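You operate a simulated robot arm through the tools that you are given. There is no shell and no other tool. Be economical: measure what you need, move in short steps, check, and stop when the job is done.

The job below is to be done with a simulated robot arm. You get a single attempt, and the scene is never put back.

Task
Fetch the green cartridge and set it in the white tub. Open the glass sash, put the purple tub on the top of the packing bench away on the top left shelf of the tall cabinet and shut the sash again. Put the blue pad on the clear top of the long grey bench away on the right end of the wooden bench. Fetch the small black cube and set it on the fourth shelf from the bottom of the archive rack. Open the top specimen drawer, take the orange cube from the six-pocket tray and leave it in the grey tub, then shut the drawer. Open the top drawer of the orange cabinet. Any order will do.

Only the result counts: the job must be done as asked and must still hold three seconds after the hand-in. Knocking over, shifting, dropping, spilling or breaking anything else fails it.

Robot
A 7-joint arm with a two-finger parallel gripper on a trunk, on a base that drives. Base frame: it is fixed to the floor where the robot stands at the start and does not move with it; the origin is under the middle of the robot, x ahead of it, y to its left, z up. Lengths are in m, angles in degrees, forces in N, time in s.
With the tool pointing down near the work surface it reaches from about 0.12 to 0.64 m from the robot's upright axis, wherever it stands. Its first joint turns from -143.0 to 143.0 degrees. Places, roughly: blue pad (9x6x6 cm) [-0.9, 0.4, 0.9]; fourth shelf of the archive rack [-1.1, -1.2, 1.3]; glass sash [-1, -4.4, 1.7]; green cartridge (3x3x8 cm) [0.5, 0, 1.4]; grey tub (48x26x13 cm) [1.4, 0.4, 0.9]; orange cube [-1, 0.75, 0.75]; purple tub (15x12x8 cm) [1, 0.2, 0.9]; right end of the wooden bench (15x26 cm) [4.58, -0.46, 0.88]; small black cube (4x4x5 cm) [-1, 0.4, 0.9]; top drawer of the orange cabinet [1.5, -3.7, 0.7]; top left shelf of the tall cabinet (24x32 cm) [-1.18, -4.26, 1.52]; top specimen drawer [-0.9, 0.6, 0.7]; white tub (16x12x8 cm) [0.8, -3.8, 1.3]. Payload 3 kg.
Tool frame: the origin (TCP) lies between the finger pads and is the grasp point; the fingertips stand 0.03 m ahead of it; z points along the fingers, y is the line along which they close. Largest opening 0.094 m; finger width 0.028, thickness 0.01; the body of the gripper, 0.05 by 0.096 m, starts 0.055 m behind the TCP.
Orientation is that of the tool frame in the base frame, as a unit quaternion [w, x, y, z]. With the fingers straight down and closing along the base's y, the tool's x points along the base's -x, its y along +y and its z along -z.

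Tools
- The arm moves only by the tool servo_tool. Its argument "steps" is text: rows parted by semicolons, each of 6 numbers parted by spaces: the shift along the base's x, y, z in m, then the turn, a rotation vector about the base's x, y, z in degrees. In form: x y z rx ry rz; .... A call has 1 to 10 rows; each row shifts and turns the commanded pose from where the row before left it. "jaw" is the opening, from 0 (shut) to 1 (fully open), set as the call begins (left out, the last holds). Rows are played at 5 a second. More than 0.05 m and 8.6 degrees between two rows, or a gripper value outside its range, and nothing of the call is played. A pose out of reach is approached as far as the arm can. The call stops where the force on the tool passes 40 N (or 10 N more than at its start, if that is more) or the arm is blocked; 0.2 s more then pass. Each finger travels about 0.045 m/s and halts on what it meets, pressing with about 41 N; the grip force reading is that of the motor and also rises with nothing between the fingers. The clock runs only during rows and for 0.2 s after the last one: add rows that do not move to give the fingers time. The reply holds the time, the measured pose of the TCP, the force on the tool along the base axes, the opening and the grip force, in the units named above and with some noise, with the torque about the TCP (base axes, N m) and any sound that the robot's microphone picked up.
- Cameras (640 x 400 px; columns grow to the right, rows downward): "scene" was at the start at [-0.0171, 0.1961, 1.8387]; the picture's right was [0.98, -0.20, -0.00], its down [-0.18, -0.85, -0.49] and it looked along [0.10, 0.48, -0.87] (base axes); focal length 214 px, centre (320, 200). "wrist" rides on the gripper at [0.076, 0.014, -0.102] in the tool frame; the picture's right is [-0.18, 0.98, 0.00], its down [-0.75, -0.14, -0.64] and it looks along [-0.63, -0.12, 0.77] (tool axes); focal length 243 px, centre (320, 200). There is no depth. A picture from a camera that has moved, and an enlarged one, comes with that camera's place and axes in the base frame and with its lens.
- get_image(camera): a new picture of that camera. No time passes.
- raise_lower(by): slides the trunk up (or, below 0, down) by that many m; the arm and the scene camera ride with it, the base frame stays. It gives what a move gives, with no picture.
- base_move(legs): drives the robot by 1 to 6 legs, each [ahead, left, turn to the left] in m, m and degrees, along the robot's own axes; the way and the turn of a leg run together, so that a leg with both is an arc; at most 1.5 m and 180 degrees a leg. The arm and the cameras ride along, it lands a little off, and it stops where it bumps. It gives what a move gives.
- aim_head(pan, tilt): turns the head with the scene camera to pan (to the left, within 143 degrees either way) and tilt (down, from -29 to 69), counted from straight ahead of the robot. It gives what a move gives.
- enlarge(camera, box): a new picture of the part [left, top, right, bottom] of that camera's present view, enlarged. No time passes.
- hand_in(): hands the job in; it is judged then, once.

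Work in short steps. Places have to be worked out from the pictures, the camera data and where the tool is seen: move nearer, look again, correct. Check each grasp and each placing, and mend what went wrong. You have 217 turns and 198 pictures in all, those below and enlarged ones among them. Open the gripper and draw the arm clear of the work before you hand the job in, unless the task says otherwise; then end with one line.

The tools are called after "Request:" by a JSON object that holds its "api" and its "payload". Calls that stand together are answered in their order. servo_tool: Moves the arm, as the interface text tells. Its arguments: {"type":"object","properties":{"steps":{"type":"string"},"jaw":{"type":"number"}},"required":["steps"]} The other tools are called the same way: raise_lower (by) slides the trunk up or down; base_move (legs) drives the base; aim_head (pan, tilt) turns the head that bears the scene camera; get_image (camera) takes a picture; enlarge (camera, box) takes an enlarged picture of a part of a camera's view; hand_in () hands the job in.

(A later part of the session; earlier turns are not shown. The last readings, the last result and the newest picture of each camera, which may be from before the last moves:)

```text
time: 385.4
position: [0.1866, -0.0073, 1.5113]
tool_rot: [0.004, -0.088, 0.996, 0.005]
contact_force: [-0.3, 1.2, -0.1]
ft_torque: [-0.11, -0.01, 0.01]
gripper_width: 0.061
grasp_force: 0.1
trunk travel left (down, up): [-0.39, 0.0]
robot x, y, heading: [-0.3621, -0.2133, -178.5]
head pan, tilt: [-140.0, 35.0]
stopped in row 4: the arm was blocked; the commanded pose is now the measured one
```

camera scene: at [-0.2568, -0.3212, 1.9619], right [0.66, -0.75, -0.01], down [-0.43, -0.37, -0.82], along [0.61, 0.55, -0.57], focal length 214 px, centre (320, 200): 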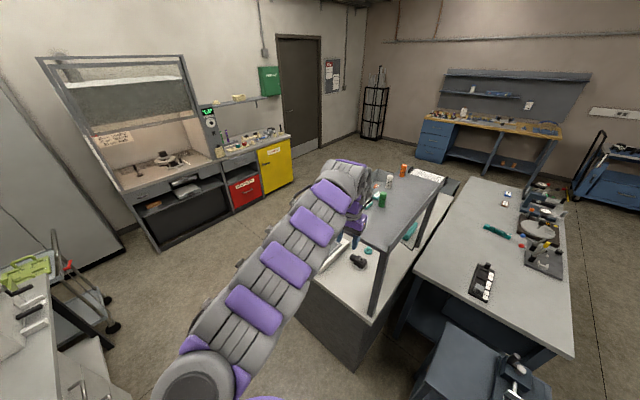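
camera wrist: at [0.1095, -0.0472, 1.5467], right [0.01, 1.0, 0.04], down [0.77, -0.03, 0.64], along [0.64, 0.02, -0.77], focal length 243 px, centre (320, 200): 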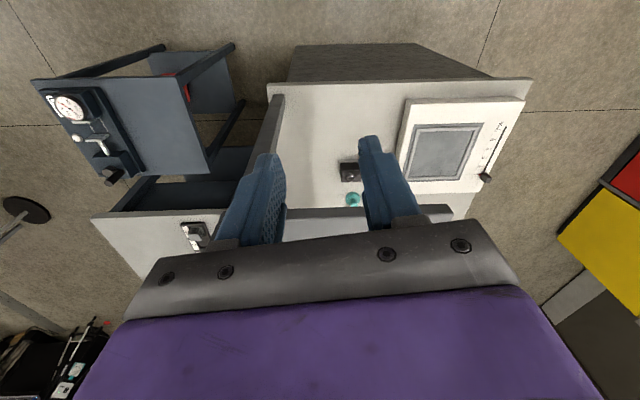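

The arm shifted slightly and is free (forces ≈0). I drive 0.3 m in and look from the wrist.

Request:
{"api": "base_move", "payload": {"legs": [[-0.28, 0, 0]]}}

Request:
{"api": "get_image", "payload": {"camera": "wrist"}}

Request:
{"api": "get_image", "payload": {"camera": "scene"}}

```text
time: 387.4
position: [0.4627, 0.0251, 1.5084]
tool_rot: [0.003, -0.092, 0.996, -0.001]
contact_force: [-0.7, 1.4, -2.0]
ft_torque: [-0.11, 0.0, 0.01]
gripper_width: 0.0611
grasp_force: 0.1
trunk travel left (down, up): [-0.39, 0.0]
robot x, y, heading: [-0.0842, -0.2053, -178.0]
head pan, tilt: [-140.0, 35.0]
```

```text
88 pictures are left
camera wrist: at [0.3845, 0.0266, 1.6093], right [0.0, 1.0, 0.0], down [0.76, 0.0, 0.65], along [0.65, 0.0, -0.76], focal length 243 px, centre (320, 200)
```

wrist: 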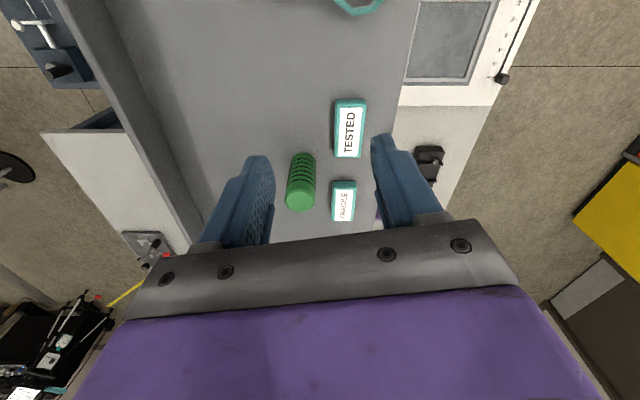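

```text
87 pictures are left
camera scene: at [0.0218, -0.2591, 1.9638], right [0.67, -0.75, 0.01], down [-0.43, -0.39, -0.81], along [0.61, 0.54, -0.58], focal length 214 px, centre (320, 200)
```

scene: 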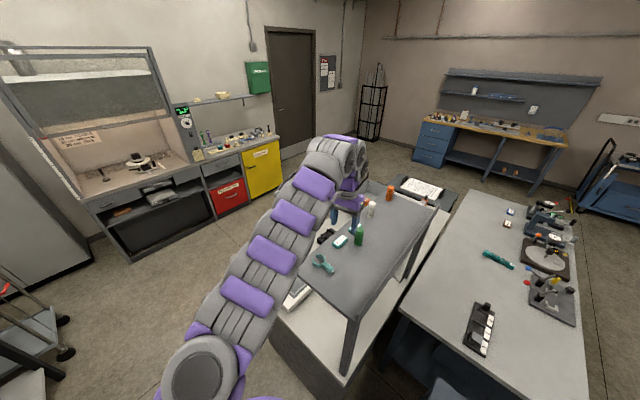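

Cartridge top ≈(0.518,0.01). I shift the base 5.5 cm in and 1.5 cm toward -y, then lower to z≈1.46 and check.

Request:
{"api": "base_move", "payload": {"legs": [[-0.055, 0.015, 0]]}}

Request:
{"api": "servo_tool", "payload": {"steps": "0 0 -.02 0 0 0;0 0 -.02 0 0 0;0 0 0 0 0 0"}}

Request:
{"api": "get_image", "payload": {"camera": "wrist"}}

```text
time: 388.4
position: [0.5186, 0.0232, 1.5071]
tool_rot: [0.005, -0.093, 0.996, -0.004]
contact_force: [0.3, 0.4, -2.0]
ft_torque: [-0.06, 0.01, 0.02]
gripper_width: 0.061
grasp_force: 0.1
trunk travel left (down, up): [-0.39, 0.0]
robot x, y, heading: [-0.025, -0.2126, -178.2]
head pan, tilt: [-140.0, 35.0]
```

```text
time: 389.1
position: [0.5166, 0.0154, 1.4706]
tool_rot: [0.005, -0.094, 0.996, -0.001]
contact_force: [-0.4, 0.9, -0.6]
ft_torque: [-0.02, -0.02, -0.01]
gripper_width: 0.061
grasp_force: 0.1
trunk travel left (down, up): [-0.39, 0.0]
robot x, y, heading: [-0.0243, -0.205, -178.2]
head pan, tilt: [-140.0, 35.0]
```

```text
86 pictures are left
camera wrist: at [0.4378, 0.0163, 1.571], right [0.0, 1.0, 0.0], down [0.76, 0.0, 0.65], along [0.65, 0.0, -0.76], focal length 243 px, centre (320, 200)
```

wrist: 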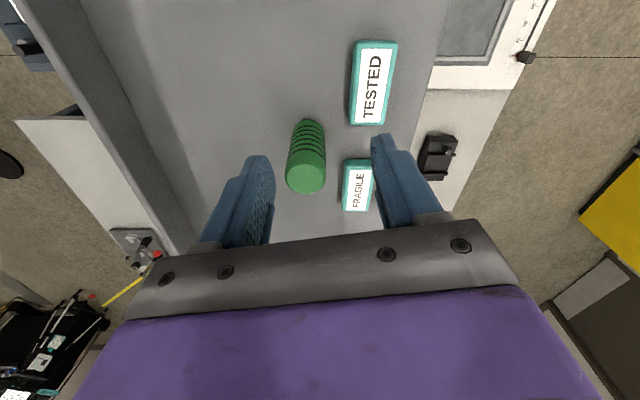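

Better: top z≈1.42 at (0.541,0.006). I correct 2.5 cm in x (base), -0.9 cm in y, and lower to z≈1.417 keeping the tips above the box.

Request:
{"api": "base_move", "payload": {"legs": [[-0.025, 0.005, 0]]}}

Request:
{"api": "servo_tool", "payload": {"steps": "0 -.003 -.01 0 0 0;0 0 -.015 0 0 0;0 0 0 0 0 0"}}

Request:
{"api": "get_image", "payload": {"camera": "wrist"}}

```text
time: 390.0
position: [0.5397, -0.0005, 1.4729]
tool_rot: [0.006, -0.095, 0.995, 0.003]
contact_force: [-0.1, -0.8, -0.4]
ft_torque: [-0.02, 0.03, 0.01]
gripper_width: 0.061
grasp_force: 0.1
trunk travel left (down, up): [-0.39, 0.0]
robot x, y, heading: [-0.0033, -0.2152, -178.5]
head pan, tilt: [-140.0, 35.0]
```

```text
time: 390.5
position: [0.5442, -0.0054, 1.4631]
tool_rot: [0.014, -0.095, 0.995, 0.006]
contact_force: [0.1, -0.8, 0.8]
ft_torque: [0.09, 0.04, 0.02]
gripper_width: 0.0612
grasp_force: 0.0
trunk travel left (down, up): [-0.39, 0.0]
robot x, y, heading: [-0.0053, -0.2168, -178.2]
head pan, tilt: [-140.0, 35.0]
stopped in row 2: the force on the tool passed its limit at 59 N (the readings are from after the stop); the commanded pose is now the measured one
```

```text
85 pictures are left
camera wrist: at [0.4628, -0.0068, 1.5625], right [0.0, 1.0, 0.01], down [0.75, -0.01, 0.66], along [0.66, 0.01, -0.75], focal length 243 px, centre (320, 200)
```

wrist: 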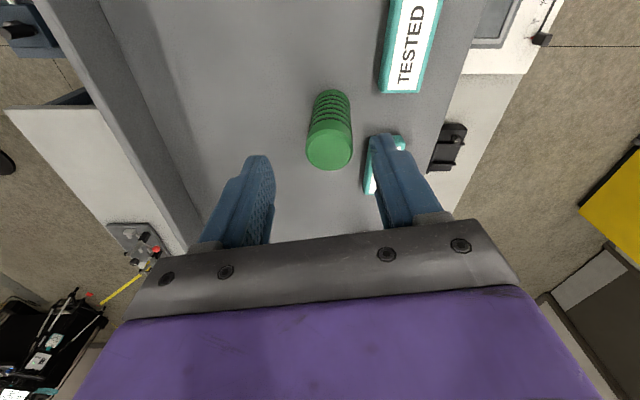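

Position is good; the 59 N spike is gone. I lower in small steps watching the force.

Request:
{"api": "servo_tool", "payload": {"steps": "0 .003 -.005 0 0 0;0 0 -.005 0 0 0;0 0 0 0 0 0"}}

Request:
{"api": "servo_tool", "payload": {"steps": "0 0 -.006 0 0 0;0 0 -.006 0 0 0;0 0 0 0 0 0"}}

Request:
{"api": "get_image", "payload": {"camera": "wrist"}}

```text
time: 391.3
position: [0.543, 0.0105, 1.4531]
tool_rot: [0.015, -0.094, 0.995, 0.002]
contact_force: [0.6, 0.3, -0.1]
ft_torque: [0.03, 0.0, -0.01]
gripper_width: 0.0613
grasp_force: 0.0
trunk travel left (down, up): [-0.39, 0.0]
robot x, y, heading: [-0.0037, -0.2137, -178.4]
head pan, tilt: [-140.0, 35.0]
```

```text
time: 392.1
position: [0.5444, 0.0229, 1.4389]
tool_rot: [0.014, -0.096, 0.995, -0.001]
contact_force: [-0.8, 0.0, -0.1]
ft_torque: [-0.01, 0.0, -0.01]
gripper_width: 0.061
grasp_force: 0.1
trunk travel left (down, up): [-0.39, 0.0]
robot x, y, heading: [-0.0007, -0.2106, -178.5]
head pan, tilt: [-140.0, 35.0]
```

```text
84 pictures are left
camera wrist: at [0.4626, 0.0223, 1.5376], right [-0.01, 1.0, 0.0], down [0.75, 0.01, 0.66], along [0.66, 0.0, -0.75], focal length 243 px, centre (320, 200)
```

wrist: 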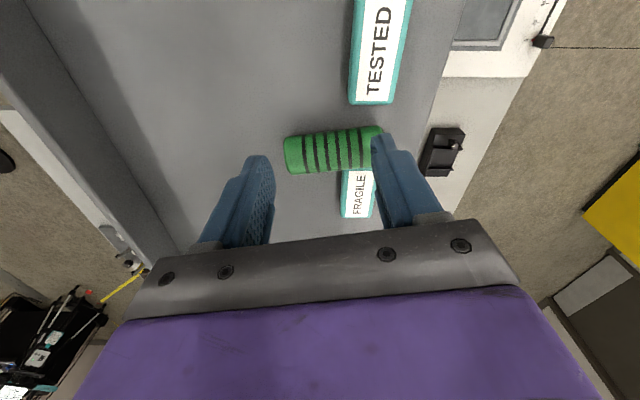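

The hand drifted in y and tipped the cartridge onto its side (it lies along y, still on the shelf). I raise straight up and look again.

Request:
{"api": "servo_tool", "payload": {"steps": "0 0 .01 0 0 0;0 0 .015 0 0 0;0 0 .015 0 0 0;0 0 0 0 0 0"}}

Request:
{"api": "servo_tool", "payload": {"steps": "0 0 0 0 0 0;0 0 0 0 0 0;0 0 0 0 0 0;0 0 0 0 0 0;0 0 0 0 0 0"}}

Request:
{"api": "get_image", "payload": {"camera": "wrist"}}

Request:
{"api": "aim_head", "payload": {"pan": -140, "tilt": 55}}

Request:
{"api": "get_image", "payload": {"camera": "scene"}}

```text
time: 393.1
position: [0.5429, 0.0128, 1.4798]
tool_rot: [0.014, -0.095, 0.995, 0.001]
contact_force: [0.6, 0.2, 1.1]
ft_torque: [0.0, -0.04, -0.01]
gripper_width: 0.0609
grasp_force: 0.0
trunk travel left (down, up): [-0.39, 0.0]
robot x, y, heading: [-0.0034, -0.2169, -178.0]
head pan, tilt: [-140.0, 35.0]
```

```text
time: 394.3
position: [0.5437, -0.0028, 1.4827]
tool_rot: [0.017, -0.095, 0.995, 0.006]
contact_force: [0.5, 0.0, 0.3]
ft_torque: [0.02, 0.02, -0.04]
gripper_width: 0.0611
grasp_force: 0.0
trunk travel left (down, up): [-0.39, 0.0]
robot x, y, heading: [0.0015, -0.216, -178.3]
head pan, tilt: [-140.0, 35.0]
```

```text
83 pictures are left
camera wrist: at [0.4633, -0.0047, 1.5814], right [-0.01, 1.0, 0.01], down [0.75, -0.01, 0.66], along [0.66, 0.01, -0.75], focal length 243 px, centre (320, 200)
```

wrist: 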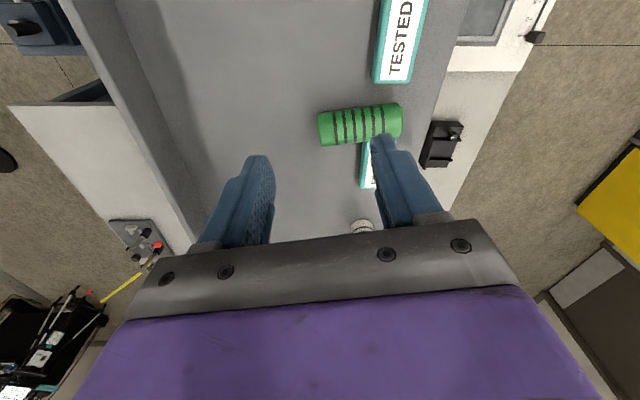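

```text
time: 395.1
position: [0.5428, -0.0024, 1.4816]
tool_rot: [0.015, -0.095, 0.995, 0.005]
contact_force: [0.9, -0.8, -0.1]
ft_torque: [0.04, 0.01, 0.01]
gripper_width: 0.061
grasp_force: 0.1
trunk travel left (down, up): [-0.39, 0.0]
robot x, y, heading: [-0.0034, -0.215, -178.0]
head pan, tilt: [-140.0, 55.0]
```

```text
82 pictures are left
camera scene: at [0.0921, -0.3162, 1.9343], right [0.67, -0.75, -0.01], down [-0.61, -0.54, -0.58], along [0.43, 0.39, -0.82], focal length 214 px, centre (320, 200)
```

scene: 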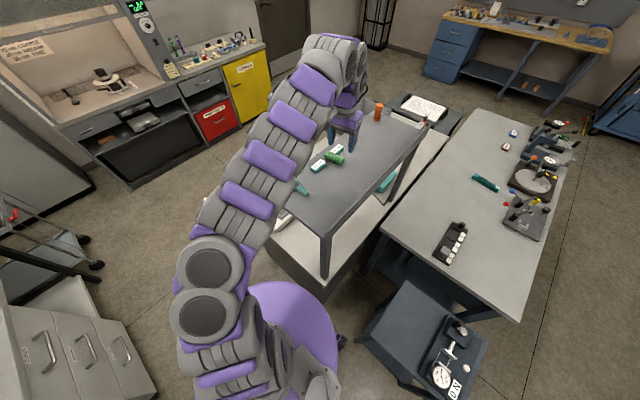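

The cartridge lies along y with its -y end free at about (0.567,0); the arm sways with the trunk fully up. I yaw the tool 88° (to close along x) and let it settle.

Request:
{"api": "servo_tool", "payload": {"steps": "0 0 0.002 0 0 8.86;0 0 0 0 0 0"}}

Request:
{"api": "servo_tool", "payload": {"steps": "0 0 0.002 0 0 8.4;0 0 0.002 0 0 8.4;0 0 0.002 0 0 8.4;0 0 0.002 0 0 8.4;0 0 0.002 0 0 8.4;0 0 0.002 0 0 8.4;0 0 0 0 0 8.4;0 0 0 0 0 8.4;0 0 0 0 0 8.4;0 0 0 0 0 8.4"}}

Request:
{"api": "servo_tool", "payload": {"steps": ".01 .01 0 0 0 4.5;.01 .005 0 0 0 0;0 0 0 0 0 0;0 0 0 0 0 0;0 0 0 0 0 0;0 0 0 0 0 0"}}

Request:
{"api": "get_image", "payload": {"camera": "wrist"}}

```text
refused: row 1 steps farther than a row can; nothing moved
```

```text
time: 397.3
position: [0.5439, 0.0144, 1.4906]
tool_rot: [-0.01, 0.738, -0.675, -0.011]
contact_force: [0.2, -0.3, 0.1]
ft_torque: [-0.01, 0.0, -0.02]
gripper_width: 0.0611
grasp_force: 0.1
trunk travel left (down, up): [-0.39, 0.0]
robot x, y, heading: [-0.0009, -0.2113, -178.3]
head pan, tilt: [-140.0, 55.0]
```

```text
time: 398.7
position: [0.5574, 0.0275, 1.4892]
tool_rot: [-0.009, 0.763, -0.646, -0.01]
contact_force: [-0.5, 0.2, -0.5]
ft_torque: [-0.05, -0.01, -0.01]
gripper_width: 0.0614
grasp_force: 0.1
out of reach, approached as far as the arm can: row 2
trunk travel left (down, up): [-0.39, 0.0]
robot x, y, heading: [0.0002, -0.2152, -178.5]
head pan, tilt: [-140.0, 55.0]
```

```text
81 pictures are left
camera wrist: at [0.5558, -0.0538, 1.5882], right [-1.0, 0.02, 0.01], down [0.02, 0.75, 0.66], along [0.01, 0.66, -0.75], focal length 243 px, centre (320, 200)
```

wrist: 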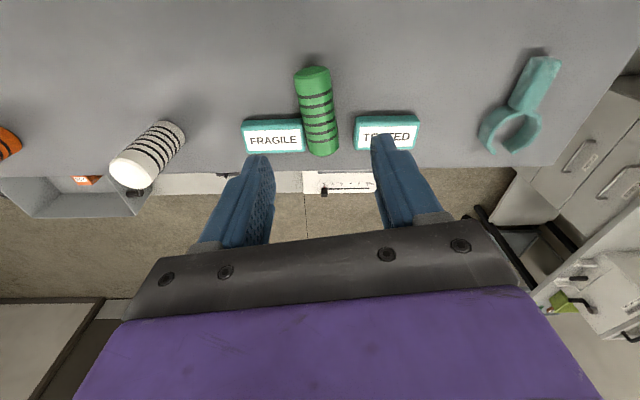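

Cartridge at x≈0.56, y 0…0.08; boxes start at y≥0.04, so I grip near y≈0.018. I lower partway with a -1 cm y correction and let it settle.

Request:
{"api": "servo_tool", "payload": {"steps": "0.001 -.01 -.02 0 0 0;0 0 -.02 0 0 0;0 0 -.02 0 0 0;0 0 0 0 0 0;0 0 0 0 0 0;0 0 0 0 0 0;0 0 0 0 0 0;0 0 0 0 0 0"}}

Request:
{"api": "get_image", "payload": {"camera": "wrist"}}

```text
time: 400.5
position: [0.5593, 0.0152, 1.4293]
tool_rot: [-0.009, 0.763, -0.647, -0.012]
contact_force: [0.2, 0.4, -0.6]
ft_torque: [0.0, 0.01, 0.0]
gripper_width: 0.061
grasp_force: 0.1
trunk travel left (down, up): [-0.39, 0.0]
robot x, y, heading: [-0.0026, -0.2156, -178.4]
head pan, tilt: [-140.0, 55.0]
```

```text
80 pictures are left
camera wrist: at [0.5581, -0.0656, 1.5287], right [-1.0, 0.02, 0.01], down [0.02, 0.75, 0.66], along [0.01, 0.66, -0.75], focal length 243 px, centre (320, 200)
```

wrist: 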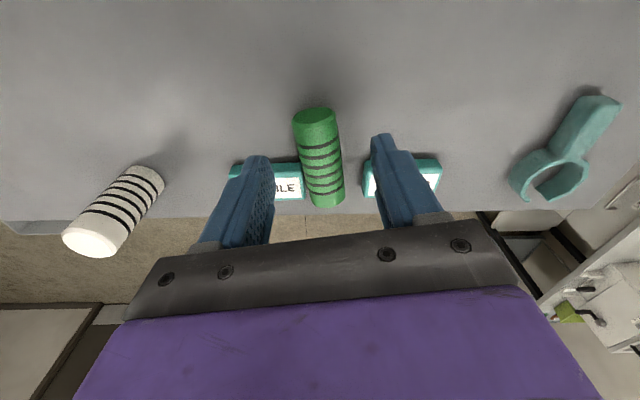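

Good alignment. I lower to z≈1.383 slowly and close.

Request:
{"api": "servo_tool", "payload": {"steps": "0 -.001 -.01 0 0 0;0 0 -.01 0 0 0;0 0 -.01 0 0 0;0 0 -.01 0 0 0;0 0 -.006 0 0 0;0 0 0 0 0 0;0 0 0 0 0 0"}}

Request:
{"api": "servo_tool", "payload": {"steps": "0 0 0 0 0 0;0 0 0 0 0 0;0 0 0 0 0 0;0 0 0 0 0 0", "jaw": 0}}

Request:
{"api": "get_image", "payload": {"camera": "wrist"}}

```text
time: 401.7
position: [0.559, 0.0136, 1.3915]
tool_rot: [-0.017, 0.763, -0.646, -0.009]
contact_force: [-5.3, -0.3, 21.4]
ft_torque: [-0.4, 0.96, -0.11]
gripper_width: 0.0643
grasp_force: 3.0
trunk travel left (down, up): [-0.39, 0.0]
robot x, y, heading: [-0.0004, -0.2146, -178.3]
head pan, tilt: [-140.0, 55.0]
stopped in row 6: the force on the tool passed its limit at 50 N (the readings are from after the stop); the commanded pose is now the measured one
```

```text
time: 402.7
position: [0.5576, 0.0123, 1.3905]
tool_rot: [-0.017, 0.763, -0.646, -0.009]
contact_force: [-10.4, -2.2, 18.6]
ft_torque: [-0.33, 0.65, -0.14]
gripper_width: 0.0279
grasp_force: 41.0
trunk travel left (down, up): [-0.39, 0.0]
robot x, y, heading: [0.0002, -0.2153, -178.2]
head pan, tilt: [-140.0, 55.0]
```

```text
79 pictures are left
camera wrist: at [0.5533, -0.0682, 1.4894], right [-1.0, 0.02, -0.01], down [0.01, 0.74, 0.67], along [0.02, 0.67, -0.74], focal length 243 px, centre (320, 200)
```

wrist: 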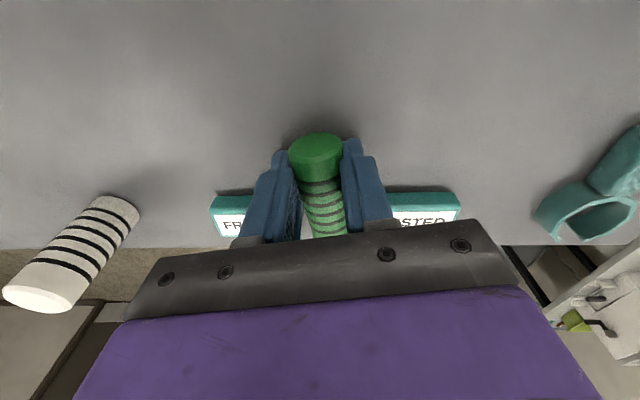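

Gripped at 2.8 cm. I lift straight up.

Request:
{"api": "servo_tool", "payload": {"steps": "0 0 .01 0 0 0;0 0 .02 0 0 0;0 0 .02 0 0 0;0 0 .03 0 0 0;0 0 .03 0 0 0;0 0 0 0 0 0"}}

Request:
{"api": "get_image", "payload": {"camera": "wrist"}}

```text
time: 404.1
position: [0.561, 0.017, 1.4982]
tool_rot: [-0.015, 0.763, -0.646, -0.008]
contact_force: [-0.2, -0.3, 0.2]
ft_torque: [0.01, -0.06, 0.0]
gripper_width: 0.0278
grasp_force: 41.3
trunk travel left (down, up): [-0.39, 0.0]
robot x, y, heading: [-0.0005, -0.2139, -178.2]
head pan, tilt: [-140.0, 55.0]
```

```text
78 pictures are left
camera wrist: at [0.5581, -0.0652, 1.5973], right [-1.0, 0.02, 0.0], down [0.01, 0.74, 0.67], along [0.02, 0.67, -0.74], focal length 243 px, centre (320, 200)
```

wrist: 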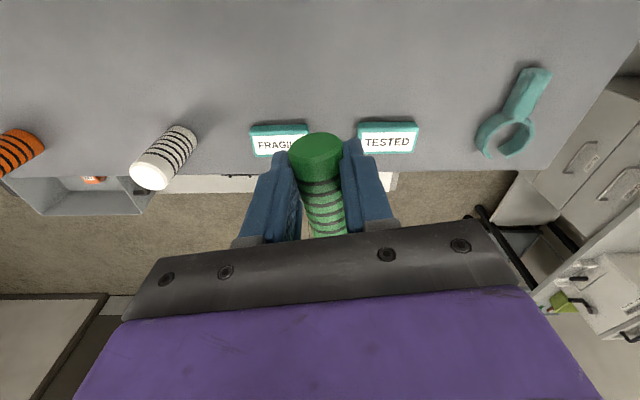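

Cartridge held and the boxes are in place. I back out westward, lower the trunk, and drive down the aisle to look at the far area.

Request:
{"api": "base_move", "payload": {"legs": [[0.33, 0, 0]]}}

Request:
{"api": "raise_lower", "payload": {"by": -0.2}}

Request:
{"api": "base_move", "payload": {"legs": [[0, 1.2, 0]]}}

Request:
{"api": "aim_head", "payload": {"pan": 90, "tilt": 25}}

Request:
{"api": "get_image", "payload": {"camera": "scene"}}

```text
time: 406.2
position: [0.2388, 0.0067, 1.4992]
tool_rot: [-0.015, 0.764, -0.645, -0.01]
contact_force: [0.0, -0.1, -0.6]
ft_torque: [-0.03, -0.07, 0.01]
gripper_width: 0.0279
grasp_force: 41.0
trunk travel left (down, up): [-0.39, 0.0]
robot x, y, heading: [-0.3221, -0.2247, -177.9]
head pan, tilt: [-140.0, 55.0]
```

```text
time: 408.4
position: [0.2373, 0.0071, 1.3004]
tool_rot: [-0.016, 0.764, -0.645, -0.009]
contact_force: [-0.8, 0.2, -0.4]
ft_torque: [0.0, -0.03, 0.0]
gripper_width: 0.0278
grasp_force: 41.4
trunk travel left (down, up): [-0.19, 0.2]
robot x, y, heading: [-0.3228, -0.2222, -178.1]
head pan, tilt: [-140.0, 55.0]
```

```text
time: 414.6
position: [0.2833, -1.2122, 1.2983]
tool_rot: [-0.014, 0.768, -0.64, -0.008]
contact_force: [-0.2, -0.1, -1.3]
ft_torque: [-0.06, -0.02, -0.04]
gripper_width: 0.028
grasp_force: 41.1
trunk travel left (down, up): [-0.19, 0.2]
robot x, y, heading: [-0.2743, -1.4572, -177.4]
head pan, tilt: [-140.0, 55.0]
```

```text
time: 417.9
position: [0.2817, -1.2181, 1.3008]
tool_rot: [-0.016, 0.768, -0.64, -0.009]
contact_force: [0.8, 0.5, -0.3]
ft_torque: [0.01, -0.02, 0.01]
gripper_width: 0.0275
grasp_force: 41.2
trunk travel left (down, up): [-0.19, 0.2]
robot x, y, heading: [-0.2727, -1.4565, -177.3]
head pan, tilt: [90.0, 25.0]
```

```text
77 pictures are left
camera scene: at [-0.2258, -1.6836, 1.779], right [-1.0, -0.05, 0.0], down [-0.02, 0.42, -0.91], along [0.04, -0.91, -0.42], focal length 214 px, centre (320, 200)
```

scene: 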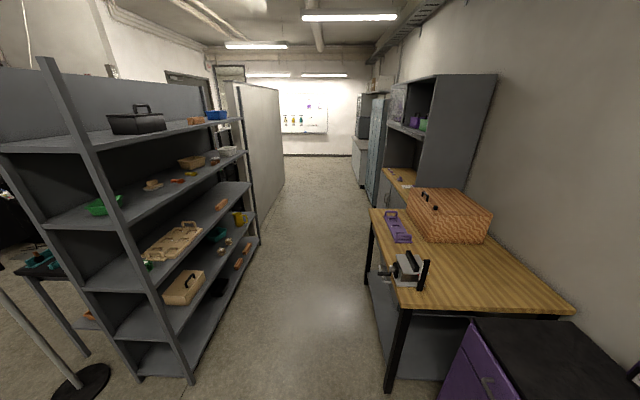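

The white tub is at about (0.83,-3.87) on the rack's shelf at z≈1.25, with another shelf above. I'll hold the cartridge so its long end points down when the tool is horizontal: first I yaw a further 90°.

Request:
{"api": "servo_tool", "payload": {"steps": "0 0 0 0 0 8.2;0 0 0 0 0 8.2;0 0 0 0 0 8.2;0 0 0 0 0 8.2;0 0 0 0 0 8.2;0 0 0 0 0 8.2;0 0 0 0 0 8.2;0 0 0 0 0 8.2;0 0 0 0 0 8.2;0 0 0 0 0 0"}}

Request:
{"api": "base_move", "payload": {"legs": [[-0.12, 0, -2.5], [0, 1.2, 0], [0, 0.9, 0]]}}

Request:
{"api": "aim_head", "payload": {"pan": 150, "tilt": 30}}

Request:
{"api": "get_image", "payload": {"camera": "scene"}}

```text
time: 420.1
position: [0.2772, -1.2198, 1.2973]
tool_rot: [-0.007, 0.999, -0.05, -0.017]
contact_force: [-0.1, -0.4, -0.1]
ft_torque: [0.01, -0.03, 0.0]
gripper_width: 0.0276
grasp_force: 41.2
out of reach, approached as far as the arm can: row 5, 8
trunk travel left (down, up): [-0.19, 0.2]
robot x, y, heading: [-0.2708, -1.4565, -177.3]
head pan, tilt: [90.0, 25.0]
```

```text
time: 431.2
position: [0.3919, -3.3001, 1.2946]
tool_rot: [-0.005, 0.997, -0.081, -0.016]
contact_force: [-0.1, 1.4, -1.1]
ft_torque: [-0.11, -0.03, 0.01]
gripper_width: 0.0278
grasp_force: 41.3
trunk travel left (down, up): [-0.19, 0.2]
robot x, y, heading: [-0.1674, -3.51, 179.2]
head pan, tilt: [90.0, 25.0]
```

```text
time: 432.4
position: [0.391, -3.3143, 1.2975]
tool_rot: [-0.01, 0.997, -0.08, -0.015]
contact_force: [-0.8, 0.5, 0.0]
ft_torque: [-0.01, 0.01, 0.02]
gripper_width: 0.0274
grasp_force: 40.5
trunk travel left (down, up): [-0.19, 0.2]
robot x, y, heading: [-0.1669, -3.5092, 179.0]
head pan, tilt: [143.2, 30.0]
```

```text
76 pictures are left
camera scene: at [-0.0638, -3.71, 1.7701], right [-0.61, -0.79, 0.0], down [-0.4, 0.31, -0.86], along [0.68, -0.53, -0.5], focal length 214 px, centre (320, 200)
```

scene: 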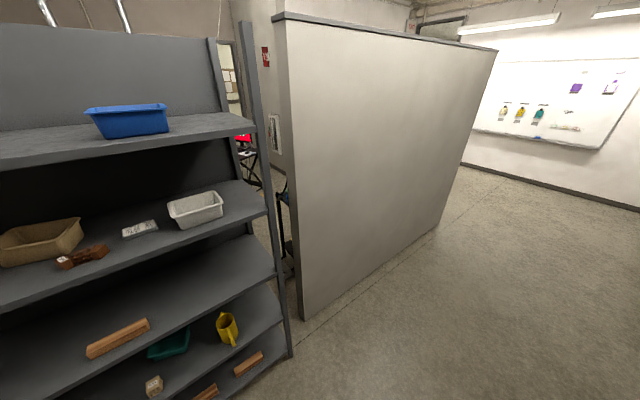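

Yaw reached. Tub centre ≈(0.81,-3.755), rim ≈1.33; upper shelf ≈1.58. I move off 0.12 m and pitch the tool up to horizontal pointing +x.

Request:
{"api": "base_move", "payload": {"legs": [[0.12, 0, 0]]}}

Request:
{"api": "servo_tool", "payload": {"steps": "0 0 .01 0 -8.2 1;0 0 .01 0 -8.2 1;0 0 .01 0 -8.2 1;0 0 .01 0 -8.2 1;0 0 .01 0 -8.2 1;0 0 .01 0 -8.2 1;0 0 .01 0 -8.2 1;0 0 .01 0 -8.2 1;0 0 .01 0 -8.2 1;0 0 .01 0 -8.2 0"}}

Request:
{"api": "get_image", "payload": {"camera": "wrist"}}

Request:
{"api": "get_image", "payload": {"camera": "scene"}}

```text
time: 433.6
position: [0.2719, -3.3037, 1.2984]
tool_rot: [-0.009, 0.996, -0.082, -0.015]
contact_force: [0.1, 0.2, -0.1]
ft_torque: [0.01, -0.05, 0.01]
gripper_width: 0.0277
grasp_force: 40.9
trunk travel left (down, up): [-0.19, 0.2]
robot x, y, heading: [-0.2866, -3.5031, 178.7]
head pan, tilt: [143.2, 30.0]
```

```text
time: 435.9
position: [0.3687, -3.264, 1.4567]
tool_rot: [-0.054, 0.766, 0.018, 0.641]
contact_force: [0.5, 0.6, -0.8]
ft_torque: [0.01, 0.04, 0.0]
gripper_width: 0.0275
grasp_force: 41.0
out of reach, approached as far as the arm can: row 6, 7, 8, 9, 10
trunk travel left (down, up): [-0.19, 0.2]
robot x, y, heading: [-0.2828, -3.5093, 178.9]
head pan, tilt: [143.2, 30.0]
```

```text
75 pictures are left
camera wrist: at [0.2827, -3.2924, 1.5475], right [0.06, -0.97, -0.24], down [-0.78, 0.1, -0.62], along [0.63, 0.22, -0.74], focal length 243 px, centre (320, 200)
```

wrist: 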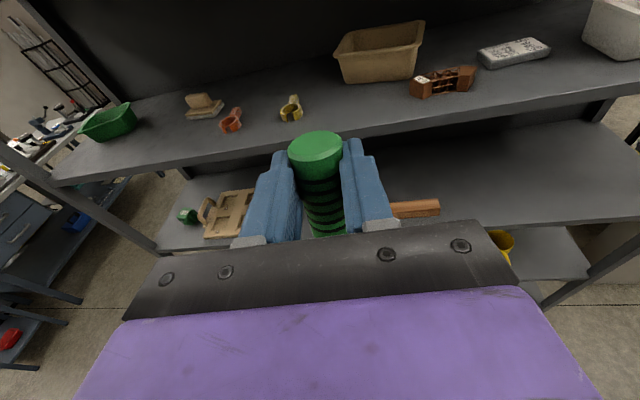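

```text
74 pictures are left
camera scene: at [-0.183, -3.7017, 1.7707], right [-0.61, -0.79, 0.0], down [-0.4, 0.31, -0.87], along [0.68, -0.53, -0.5], focal length 214 px, centre (320, 200)
```

scene: 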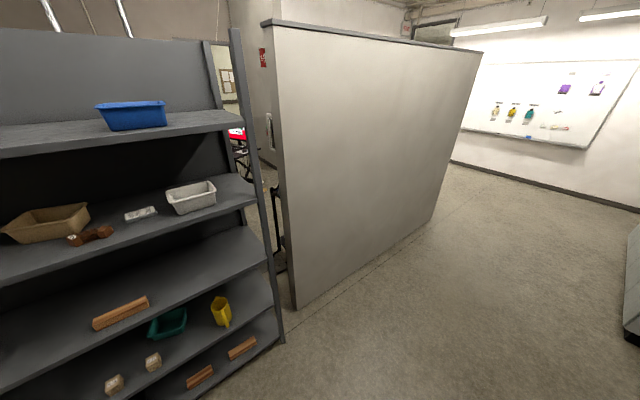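

Tool is near-horizontal with camera on top. I lower to z≈1.41, strafe 0.49 m to the tub's y, and check.

Request:
{"api": "servo_tool", "payload": {"steps": "0 0 -.02 0 -3 -2;0 0 -.02 0 -3 -2;0 0 -.01 0 0 -2;0 0 0 0 0 0"}}

Request:
{"api": "base_move", "payload": {"legs": [[0, 0.5, 0]]}}

Request:
{"api": "get_image", "payload": {"camera": "wrist"}}

```text
time: 436.9
position: [0.3893, -3.2551, 1.4186]
tool_rot: [-0.017, 0.73, -0.02, 0.683]
contact_force: [0.0, -0.1, -0.4]
ft_torque: [-0.02, 0.01, -0.03]
gripper_width: 0.0278
grasp_force: 41.4
out of reach, approached as far as the arm can: row 1, 2
trunk travel left (down, up): [-0.19, 0.2]
robot x, y, heading: [-0.2831, -3.5059, 179.2]
head pan, tilt: [143.2, 30.0]
```

```text
time: 439.8
position: [0.3814, -3.7494, 1.4158]
tool_rot: [-0.015, 0.731, -0.016, 0.683]
contact_force: [-1.1, 0.6, 0.3]
ft_torque: [-0.03, 0.01, -0.1]
gripper_width: 0.0279
grasp_force: 40.7
trunk travel left (down, up): [-0.19, 0.2]
robot x, y, heading: [-0.2988, -4.0148, 178.6]
head pan, tilt: [143.2, 30.0]
```

```text
73 pictures are left
camera wrist: at [0.2836, -3.7678, 1.4973], right [-0.02, -0.97, -0.23], down [-0.69, 0.17, -0.7], along [0.72, 0.14, -0.68], focal length 243 px, centre (320, 200)
```

wrist: 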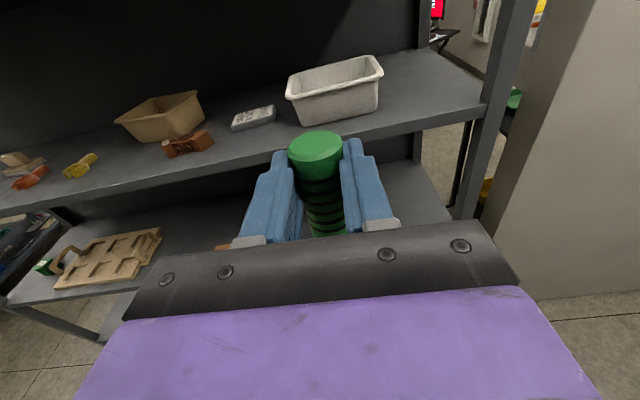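

Tub rim centre ≈(0.797,-3.77). I drive in 0.3 m with a 2 cm shift, then look.

Request:
{"api": "base_move", "payload": {"legs": [[-0.3, 0.015, 0]]}}

Request:
{"api": "get_image", "payload": {"camera": "wrist"}}

Request:
{"api": "get_image", "payload": {"camera": "scene"}}

```text
time: 441.9
position: [0.672, -3.7932, 1.421]
tool_rot: [-0.025, 0.731, -0.02, 0.682]
contact_force: [0.8, -2.0, -0.4]
ft_torque: [0.02, 0.0, 0.1]
gripper_width: 0.0277
grasp_force: 41.2
trunk travel left (down, up): [-0.19, 0.2]
robot x, y, heading: [-0.0037, -4.0335, 179.3]
head pan, tilt: [143.2, 30.0]
```

```text
72 pictures are left
camera wrist: at [0.5734, -3.8141, 1.5022], right [-0.01, -0.97, -0.24], down [-0.69, 0.18, -0.7], along [0.72, 0.16, -0.67], focal length 243 px, centre (320, 200)
```

wrist: 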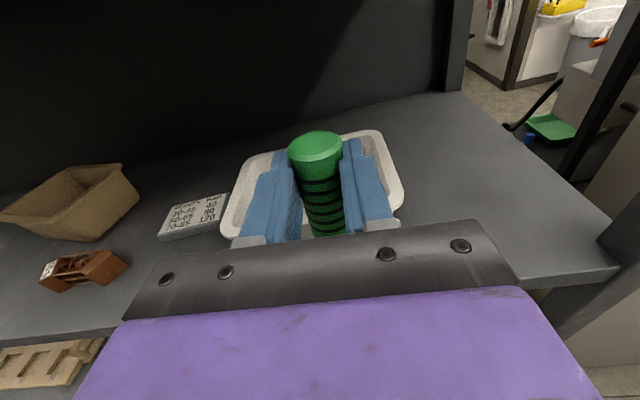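

```text
71 pictures are left
camera scene: at [0.1016, -4.2444, 1.769], right [-0.61, -0.79, -0.01], down [-0.4, 0.31, -0.86], along [0.69, -0.52, -0.51], focal length 214 px, centre (320, 200)
```

scene: 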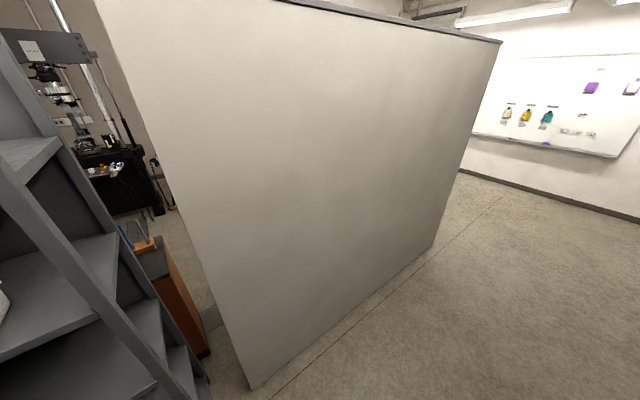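

Tub centre ≈(0.825,-3.76). I drive in 0.145 m more and shift 3 cm back in y.

Request:
{"api": "base_move", "payload": {"legs": [[-0.14, -0.03, 0]]}}

Request:
{"api": "get_image", "payload": {"camera": "wrist"}}

```text
time: 443.2
position: [0.8158, -3.7601, 1.4209]
tool_rot: [-0.023, 0.73, -0.017, 0.682]
contact_force: [0.5, -0.3, 0.2]
ft_torque: [-0.01, -0.01, -0.01]
gripper_width: 0.0278
grasp_force: 40.8
trunk travel left (down, up): [-0.19, 0.2]
robot x, y, heading: [0.1434, -4.0071, 179.0]
head pan, tilt: [143.2, 30.0]
```

```text
70 pictures are left
camera wrist: at [0.7175, -3.7803, 1.5008], right [-0.01, -0.97, -0.24], down [-0.69, 0.18, -0.7], along [0.72, 0.16, -0.67], focal length 243 px, centre (320, 200)
```

wrist: 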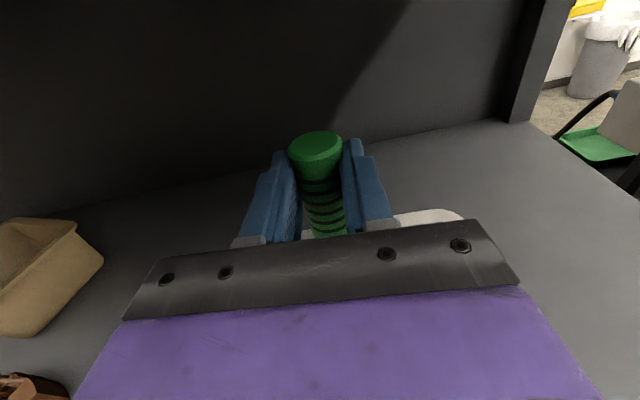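

The cartridge is above the tub's inside. I lower 4 cm gently.

Request:
{"api": "servo_tool", "payload": {"steps": "-.002 0 -.01 0 0 0;0 0 -.01 0 0 0;0 0 -.01 0 0 0;0 0 -.008 0 0 0;0 0 0 0 0 0"}}

Request:
{"api": "get_image", "payload": {"camera": "wrist"}}

```text
time: 444.4
position: [0.8207, -3.7526, 1.4011]
tool_rot: [-0.022, 0.728, -0.017, 0.685]
contact_force: [1.2, 6.4, 29.9]
ft_torque: [-0.06, -0.58, 0.13]
gripper_width: 0.0277
grasp_force: 40.7
out of reach, approached as far as the arm can: row 1, 2, 3
trunk travel left (down, up): [-0.19, 0.2]
robot x, y, heading: [0.1455, -4.0044, 179.0]
head pan, tilt: [143.2, 30.0]
```

```text
69 pictures are left
camera wrist: at [0.7227, -3.7708, 1.4808], right [-0.01, -0.97, -0.24], down [-0.69, 0.18, -0.7], along [0.73, 0.16, -0.67], focal length 243 px, centre (320, 200)
```

wrist: 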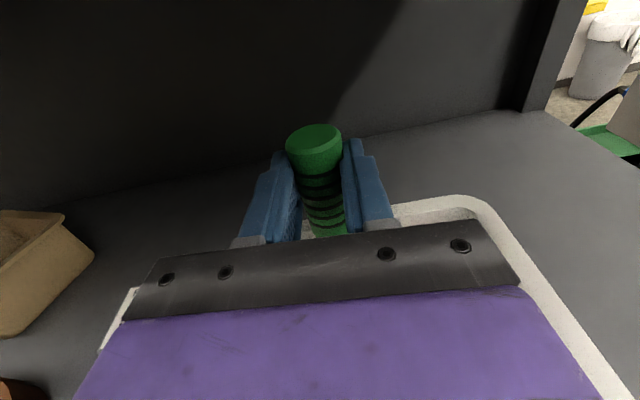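

The rim is actually at z≈1.37 and the tub centre at about (0.762,-3.77), so the cartridge met the far wall. I raise 3 cm and back off 5.5 cm.

Request:
{"api": "servo_tool", "payload": {"steps": "0 0 .01 0 0 0;0 0 .01 0 0 0;0 0 .012 0 0 0;0 0 0 0 0 0"}}

Request:
{"api": "base_move", "payload": {"legs": [[0.055, 0.01, 0]]}}

Request:
{"api": "get_image", "payload": {"camera": "wrist"}}

```text
time: 445.4
position: [0.8225, -3.753, 1.4287]
tool_rot: [-0.022, 0.73, -0.017, 0.683]
contact_force: [0.0, 0.0, -0.5]
ft_torque: [-0.02, 0.02, -0.04]
gripper_width: 0.0278
grasp_force: 41.1
trunk travel left (down, up): [-0.19, 0.2]
robot x, y, heading: [0.1414, -4.0093, 179.3]
head pan, tilt: [143.2, 30.0]
```

```text
time: 446.4
position: [0.7661, -3.7559, 1.4295]
tool_rot: [-0.021, 0.73, -0.016, 0.683]
contact_force: [-1.1, -0.3, 0.2]
ft_torque: [-0.04, -0.02, -0.08]
gripper_width: 0.0278
grasp_force: 40.9
trunk travel left (down, up): [-0.19, 0.2]
robot x, y, heading: [0.0842, -4.0151, 178.9]
head pan, tilt: [143.2, 30.0]
```

```text
68 pictures are left
camera wrist: at [0.6673, -3.7753, 1.5099], right [-0.01, -0.97, -0.23], down [-0.69, 0.17, -0.7], along [0.72, 0.16, -0.67], focal length 243 px, centre (320, 200)
```

wrist: 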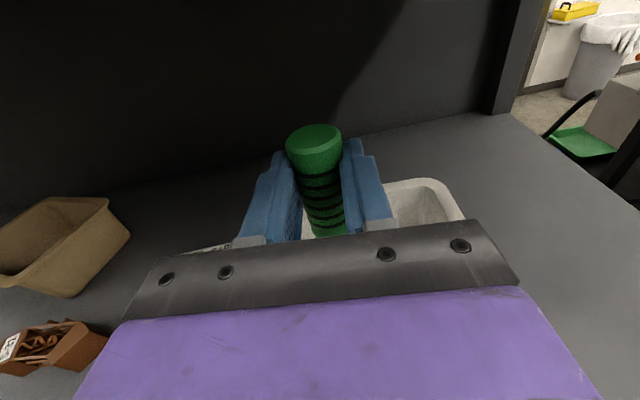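

Now the cartridge is over the tub's middle. I lower 1.5 cm and release.

Request:
{"api": "servo_tool", "payload": {"steps": "0 0 -.008 0 0 0;0 0 -.008 0 0 0;0 0 0 0 0 0"}}

Request:
{"api": "servo_tool", "payload": {"steps": "0 0 0 0 0 0;0 0 0 0 0 0;0 0 0 0 0 0", "jaw": 0.6}}

Request:
{"api": "get_image", "payload": {"camera": "wrist"}}

```text
time: 447.2
position: [0.766, -3.7585, 1.4126]
tool_rot: [-0.022, 0.729, -0.016, 0.683]
contact_force: [-1.5, 0.0, 0.0]
ft_torque: [0.04, -0.02, -0.02]
gripper_width: 0.0278
grasp_force: 40.9
trunk travel left (down, up): [-0.19, 0.2]
robot x, y, heading: [0.0869, -4.0141, 179.1]
head pan, tilt: [143.2, 30.0]
```

```text
time: 448.0
position: [0.767, -3.7606, 1.4137]
tool_rot: [-0.021, 0.729, -0.017, 0.684]
contact_force: [-0.4, 0.5, -0.2]
ft_torque: [-0.01, 0.01, -0.01]
gripper_width: 0.0564
grasp_force: 0.1
trunk travel left (down, up): [-0.19, 0.2]
robot x, y, heading: [0.0843, -4.0136, 179.1]
head pan, tilt: [143.2, 30.0]
```

```text
67 pictures are left
camera wrist: at [0.668, -3.7799, 1.4939], right [-0.01, -0.97, -0.24], down [-0.69, 0.18, -0.7], along [0.72, 0.16, -0.67], focal length 243 px, centre (320, 200)
```

wrist: 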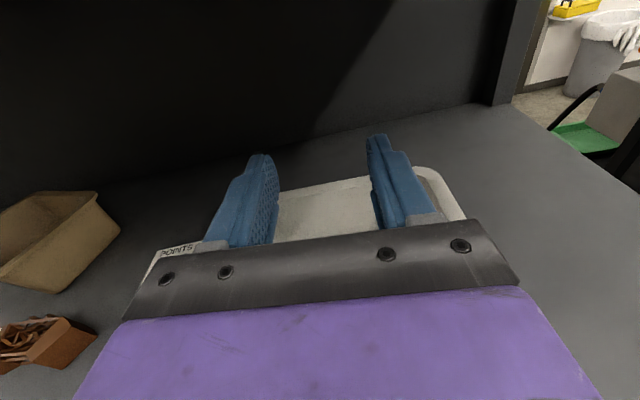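

It dropped into the tub. I raise 2 cm, back out and verify.

Request:
{"api": "servo_tool", "payload": {"steps": "0 0 .01 0 0 0;0 0 .01 0 0 0;0 0 0 0 0 0"}}

Request:
{"api": "base_move", "payload": {"legs": [[0.25, 0, 0]]}}

Request:
{"api": "get_image", "payload": {"camera": "wrist"}}

```text
time: 448.8
position: [0.7674, -3.7605, 1.4334]
tool_rot: [-0.021, 0.729, -0.016, 0.684]
contact_force: [1.1, -0.8, 0.3]
ft_torque: [-0.01, -0.02, 0.0]
gripper_width: 0.0565
grasp_force: 0.0
trunk travel left (down, up): [-0.19, 0.2]
robot x, y, heading: [0.0839, -4.0148, 179.2]
head pan, tilt: [143.2, 30.0]
```

```text
time: 450.6
position: [0.5083, -3.7573, 1.4337]
tool_rot: [-0.021, 0.729, -0.016, 0.684]
contact_force: [-0.1, -0.8, -0.2]
ft_torque: [0.0, 0.0, 0.02]
gripper_width: 0.0566
grasp_force: 0.1
trunk travel left (down, up): [-0.19, 0.2]
robot x, y, heading: [-0.1647, -4.0093, 179.3]
head pan, tilt: [143.2, 30.0]
```

```text
66 pictures are left
camera wrist: at [0.4101, -3.7763, 1.5142], right [-0.01, -0.97, -0.24], down [-0.69, 0.18, -0.7], along [0.72, 0.16, -0.67], focal length 243 px, centre (320, 200)
```

wrist: 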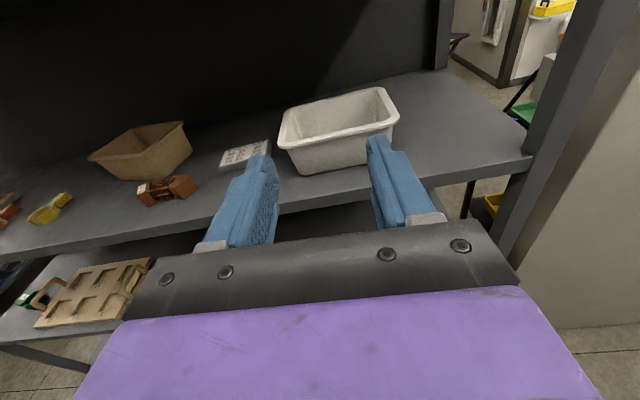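

No cartridge outside; I raise 5 cm to peek into the tub, and look at the tall cabinet behind.

Request:
{"api": "raise_lower", "payload": {"by": 0.06}}

Request:
{"api": "enlarge", "payload": {"camera": "wrist", "box": [230, 60, 450, 200]}}

Request:
{"api": "aim_head", "payload": {"pan": 15, "tilt": 15}}

Request:
{"api": "get_image", "payload": {"camera": "scene"}}

```text
time: 451.6
position: [0.5088, -3.756, 1.4931]
tool_rot: [-0.021, 0.729, -0.017, 0.684]
contact_force: [0.0, -0.5, 0.1]
ft_torque: [0.0, 0.0, 0.01]
gripper_width: 0.0564
grasp_force: 0.1
trunk travel left (down, up): [-0.25, 0.14]
robot x, y, heading: [-0.1682, -4.0144, 179.4]
head pan, tilt: [143.2, 30.0]
```

```text
2.86 times, centred on (340, 130) of wrist
camera zoom: at [0.4102, -3.7765, 1.5741], right [-0.01, -0.97, -0.24], down [-0.69, 0.18, -0.7], along [0.72, 0.16, -0.67], focal length 693 px, centre (263, 400)
```

zoom: 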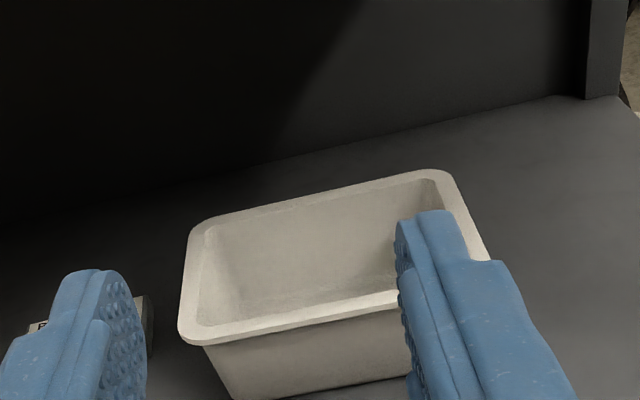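

```text
time: 453.7
position: [0.5074, -3.7569, 1.4935]
tool_rot: [-0.021, 0.729, -0.017, 0.684]
contact_force: [-0.4, -0.3, -0.2]
ft_torque: [-0.02, -0.02, -0.01]
gripper_width: 0.0567
grasp_force: 0.0
trunk travel left (down, up): [-0.25, 0.14]
robot x, y, heading: [-0.1715, -4.0147, 179.3]
head pan, tilt: [15.0, 15.0]
```

```text
64 pictures are left
camera scene: at [-0.2296, -4.1738, 1.8553], right [-0.24, 0.97, 0.0], down [0.25, 0.06, -0.97], along [-0.94, -0.24, -0.26], focal length 214 px, centre (320, 200)
```

scene: 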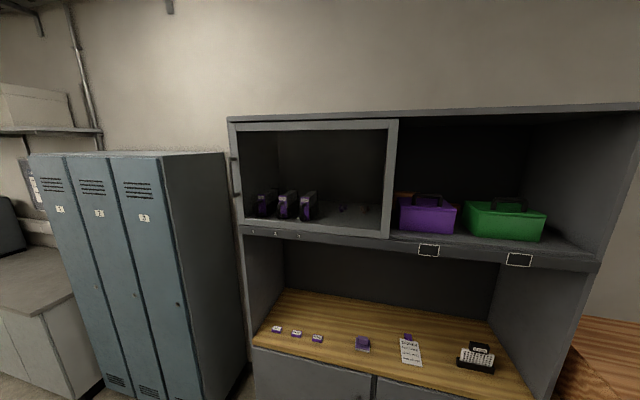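

Tub looks fine. The tall cabinet's left compartment has a glass sash with a vertical handle at its left edge. I zoom on it.

Request:
{"api": "enlarge", "payload": {"camera": "scene", "box": [210, 100, 470, 270]}}

```text
2.35 times, centred on (340, 185) of scene
camera zoom: at [-0.2296, -4.1738, 1.8553], right [-0.24, 0.97, 0.0], down [0.25, 0.06, -0.97], along [-0.94, -0.24, -0.26], focal length 505 px, centre (273, 235)
```

zoom: 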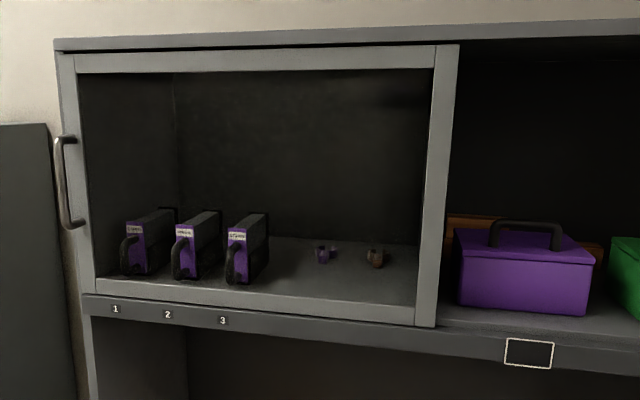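

I turn the robot right by 180° (arm sweeping over the open -y side) so that the tool points at the cabinet.

Request:
{"api": "base_move", "payload": {"legs": [[0, 0, -90], [0, 0, -89]]}}

Request:
{"api": "get_image", "payload": {"camera": "wrist"}}

```text
time: 461.8
position: [-0.8494, -4.2643, 1.4937]
tool_rot: [-0.684, 0.017, 0.729, -0.021]
contact_force: [-0.1, 0.5, -0.5]
ft_torque: [-0.02, 0.04, -0.02]
gripper_width: 0.0563
grasp_force: 0.1
trunk travel left (down, up): [-0.25, 0.14]
robot x, y, heading: [-0.1716, -4.0159, -1.0]
head pan, tilt: [15.0, 15.0]
```

```text
62 pictures are left
camera wrist: at [-0.7534, -4.2451, 1.5743], right [0.01, 0.97, -0.24], down [0.69, -0.18, -0.7], along [-0.72, -0.16, -0.67], focal length 243 px, centre (320, 200)
```

wrist: 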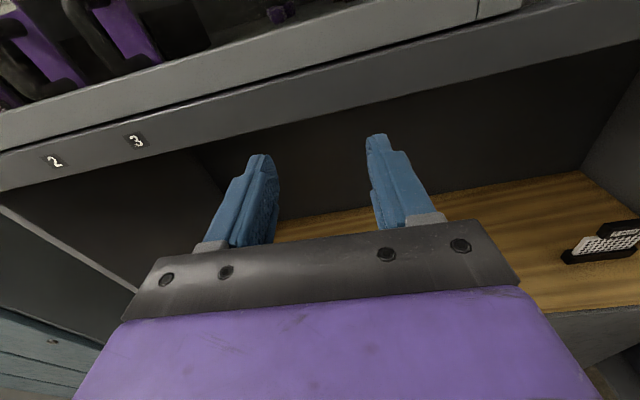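

The fascia is at x≈-0.94, so the handle is near (-0.90,-4.68,1.73). I back off 0.12, strafe 0.42 to the handle's y, and raise.

Request:
{"api": "base_move", "payload": {"legs": [[0.13, 0, 1], [0, -0.42, 0]]}}

Request:
{"api": "raise_lower", "payload": {"by": 0.14}}

Request:
{"api": "servo_tool", "payload": {"steps": "0 0 .02 0 0 0;0 0 .02 0 0 0;0 0 .02 0 0 0;0 0 .02 0 0 0;0 0 .015 0 0 0;0 0 0 0 0 0;0 0 0 0 0 0"}}

Request:
{"api": "get_image", "payload": {"camera": "wrist"}}

Request:
{"api": "aim_head", "payload": {"pan": -143, "tilt": 20}}

Request:
{"api": "get_image", "payload": {"camera": "scene"}}

```text
time: 465.3
position: [-0.7122, -4.7028, 1.4957]
tool_rot: [-0.684, 0.014, 0.729, -0.028]
contact_force: [-0.7, 0.9, 0.0]
ft_torque: [-0.01, -0.01, 0.0]
gripper_width: 0.0563
grasp_force: 0.0
trunk travel left (down, up): [-0.25, 0.14]
robot x, y, heading: [-0.0377, -4.4493, -0.0]
head pan, tilt: [15.0, 15.0]
```

```text
time: 467.0
position: [-0.7109, -4.7033, 1.6355]
tool_rot: [-0.685, 0.013, 0.728, -0.026]
contact_force: [-0.1, 0.7, 0.1]
ft_torque: [0.01, -0.03, 0.0]
gripper_width: 0.0564
grasp_force: 0.0
trunk travel left (down, up): [-0.39, 0.0]
robot x, y, heading: [-0.0345, -4.4462, -0.3]
head pan, tilt: [15.0, 15.0]
```

```text
time: 468.6
position: [-0.7117, -4.705, 1.7313]
tool_rot: [-0.684, 0.013, 0.729, -0.027]
contact_force: [0.4, 0.1, 0.6]
ft_torque: [0.04, 0.01, 0.02]
gripper_width: 0.0562
grasp_force: 0.1
trunk travel left (down, up): [-0.39, 0.0]
robot x, y, heading: [-0.0363, -4.4477, -0.3]
head pan, tilt: [15.0, 15.0]
```

```text
61 pictures are left
camera wrist: at [-0.6152, -4.6834, 1.8109], right [-0.01, 0.97, -0.24], down [0.69, -0.17, -0.7], along [-0.72, -0.17, -0.67], focal length 243 px, centre (320, 200)
```

wrist: 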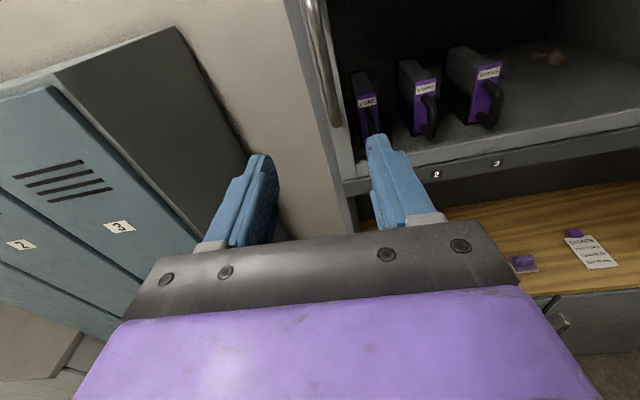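

```text
time: 471.0
position: [-0.7109, -4.7047, 1.7309]
tool_rot: [-0.684, 0.013, 0.729, -0.028]
contact_force: [0.1, 0.6, 0.4]
ft_torque: [0.02, 0.0, 0.02]
gripper_width: 0.0565
grasp_force: 0.1
trunk travel left (down, up): [-0.39, 0.0]
robot x, y, heading: [-0.0365, -4.4442, -0.0]
head pan, tilt: [-143.0, 20.0]
```

```text
60 pictures are left
camera scene: at [-0.1449, -4.3642, 1.9869], right [-0.6, 0.8, 0.0], down [0.28, 0.21, -0.94], along [-0.75, -0.56, -0.34], focal length 214 px, centre (320, 200)
```

scene: 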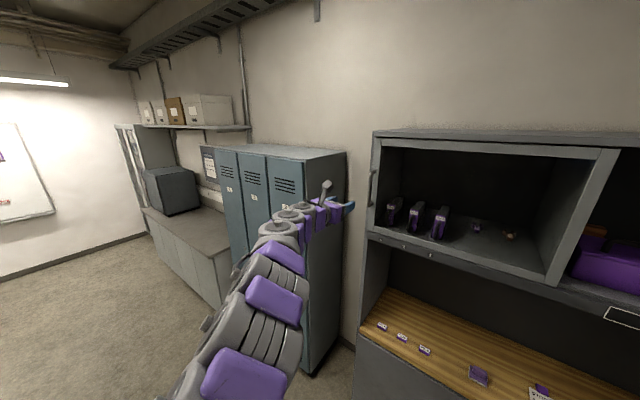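

Handle ≈(-0.94,-4.70), z 1.655–1.80. I drive 0.2 m in so the fingers straddle the bar, and look.

Request:
{"api": "base_move", "payload": {"legs": [[-0.19, 0, 0]]}}

Request:
{"api": "get_image", "payload": {"camera": "wrist"}}

```text
time: 472.5
position: [-0.9001, -4.7006, 1.7291]
tool_rot: [-0.684, 0.015, 0.729, -0.025]
contact_force: [-0.1, 0.0, 0.0]
ft_torque: [-0.01, -0.01, 0.01]
gripper_width: 0.0563
grasp_force: 0.1
trunk travel left (down, up): [-0.39, 0.0]
robot x, y, heading: [-0.2252, -4.4457, -0.5]
head pan, tilt: [-143.0, 20.0]
```

```text
59 pictures are left
camera wrist: at [-0.8031, -4.6803, 1.8102], right [0.0, 0.97, -0.24], down [0.69, -0.17, -0.7], along [-0.72, -0.17, -0.67], focal length 243 px, centre (320, 200)
```

wrist: 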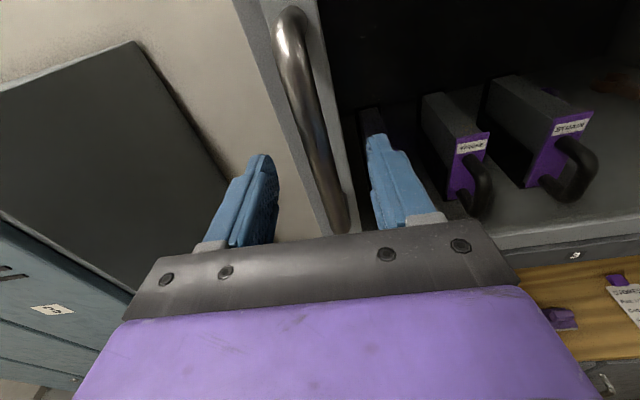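

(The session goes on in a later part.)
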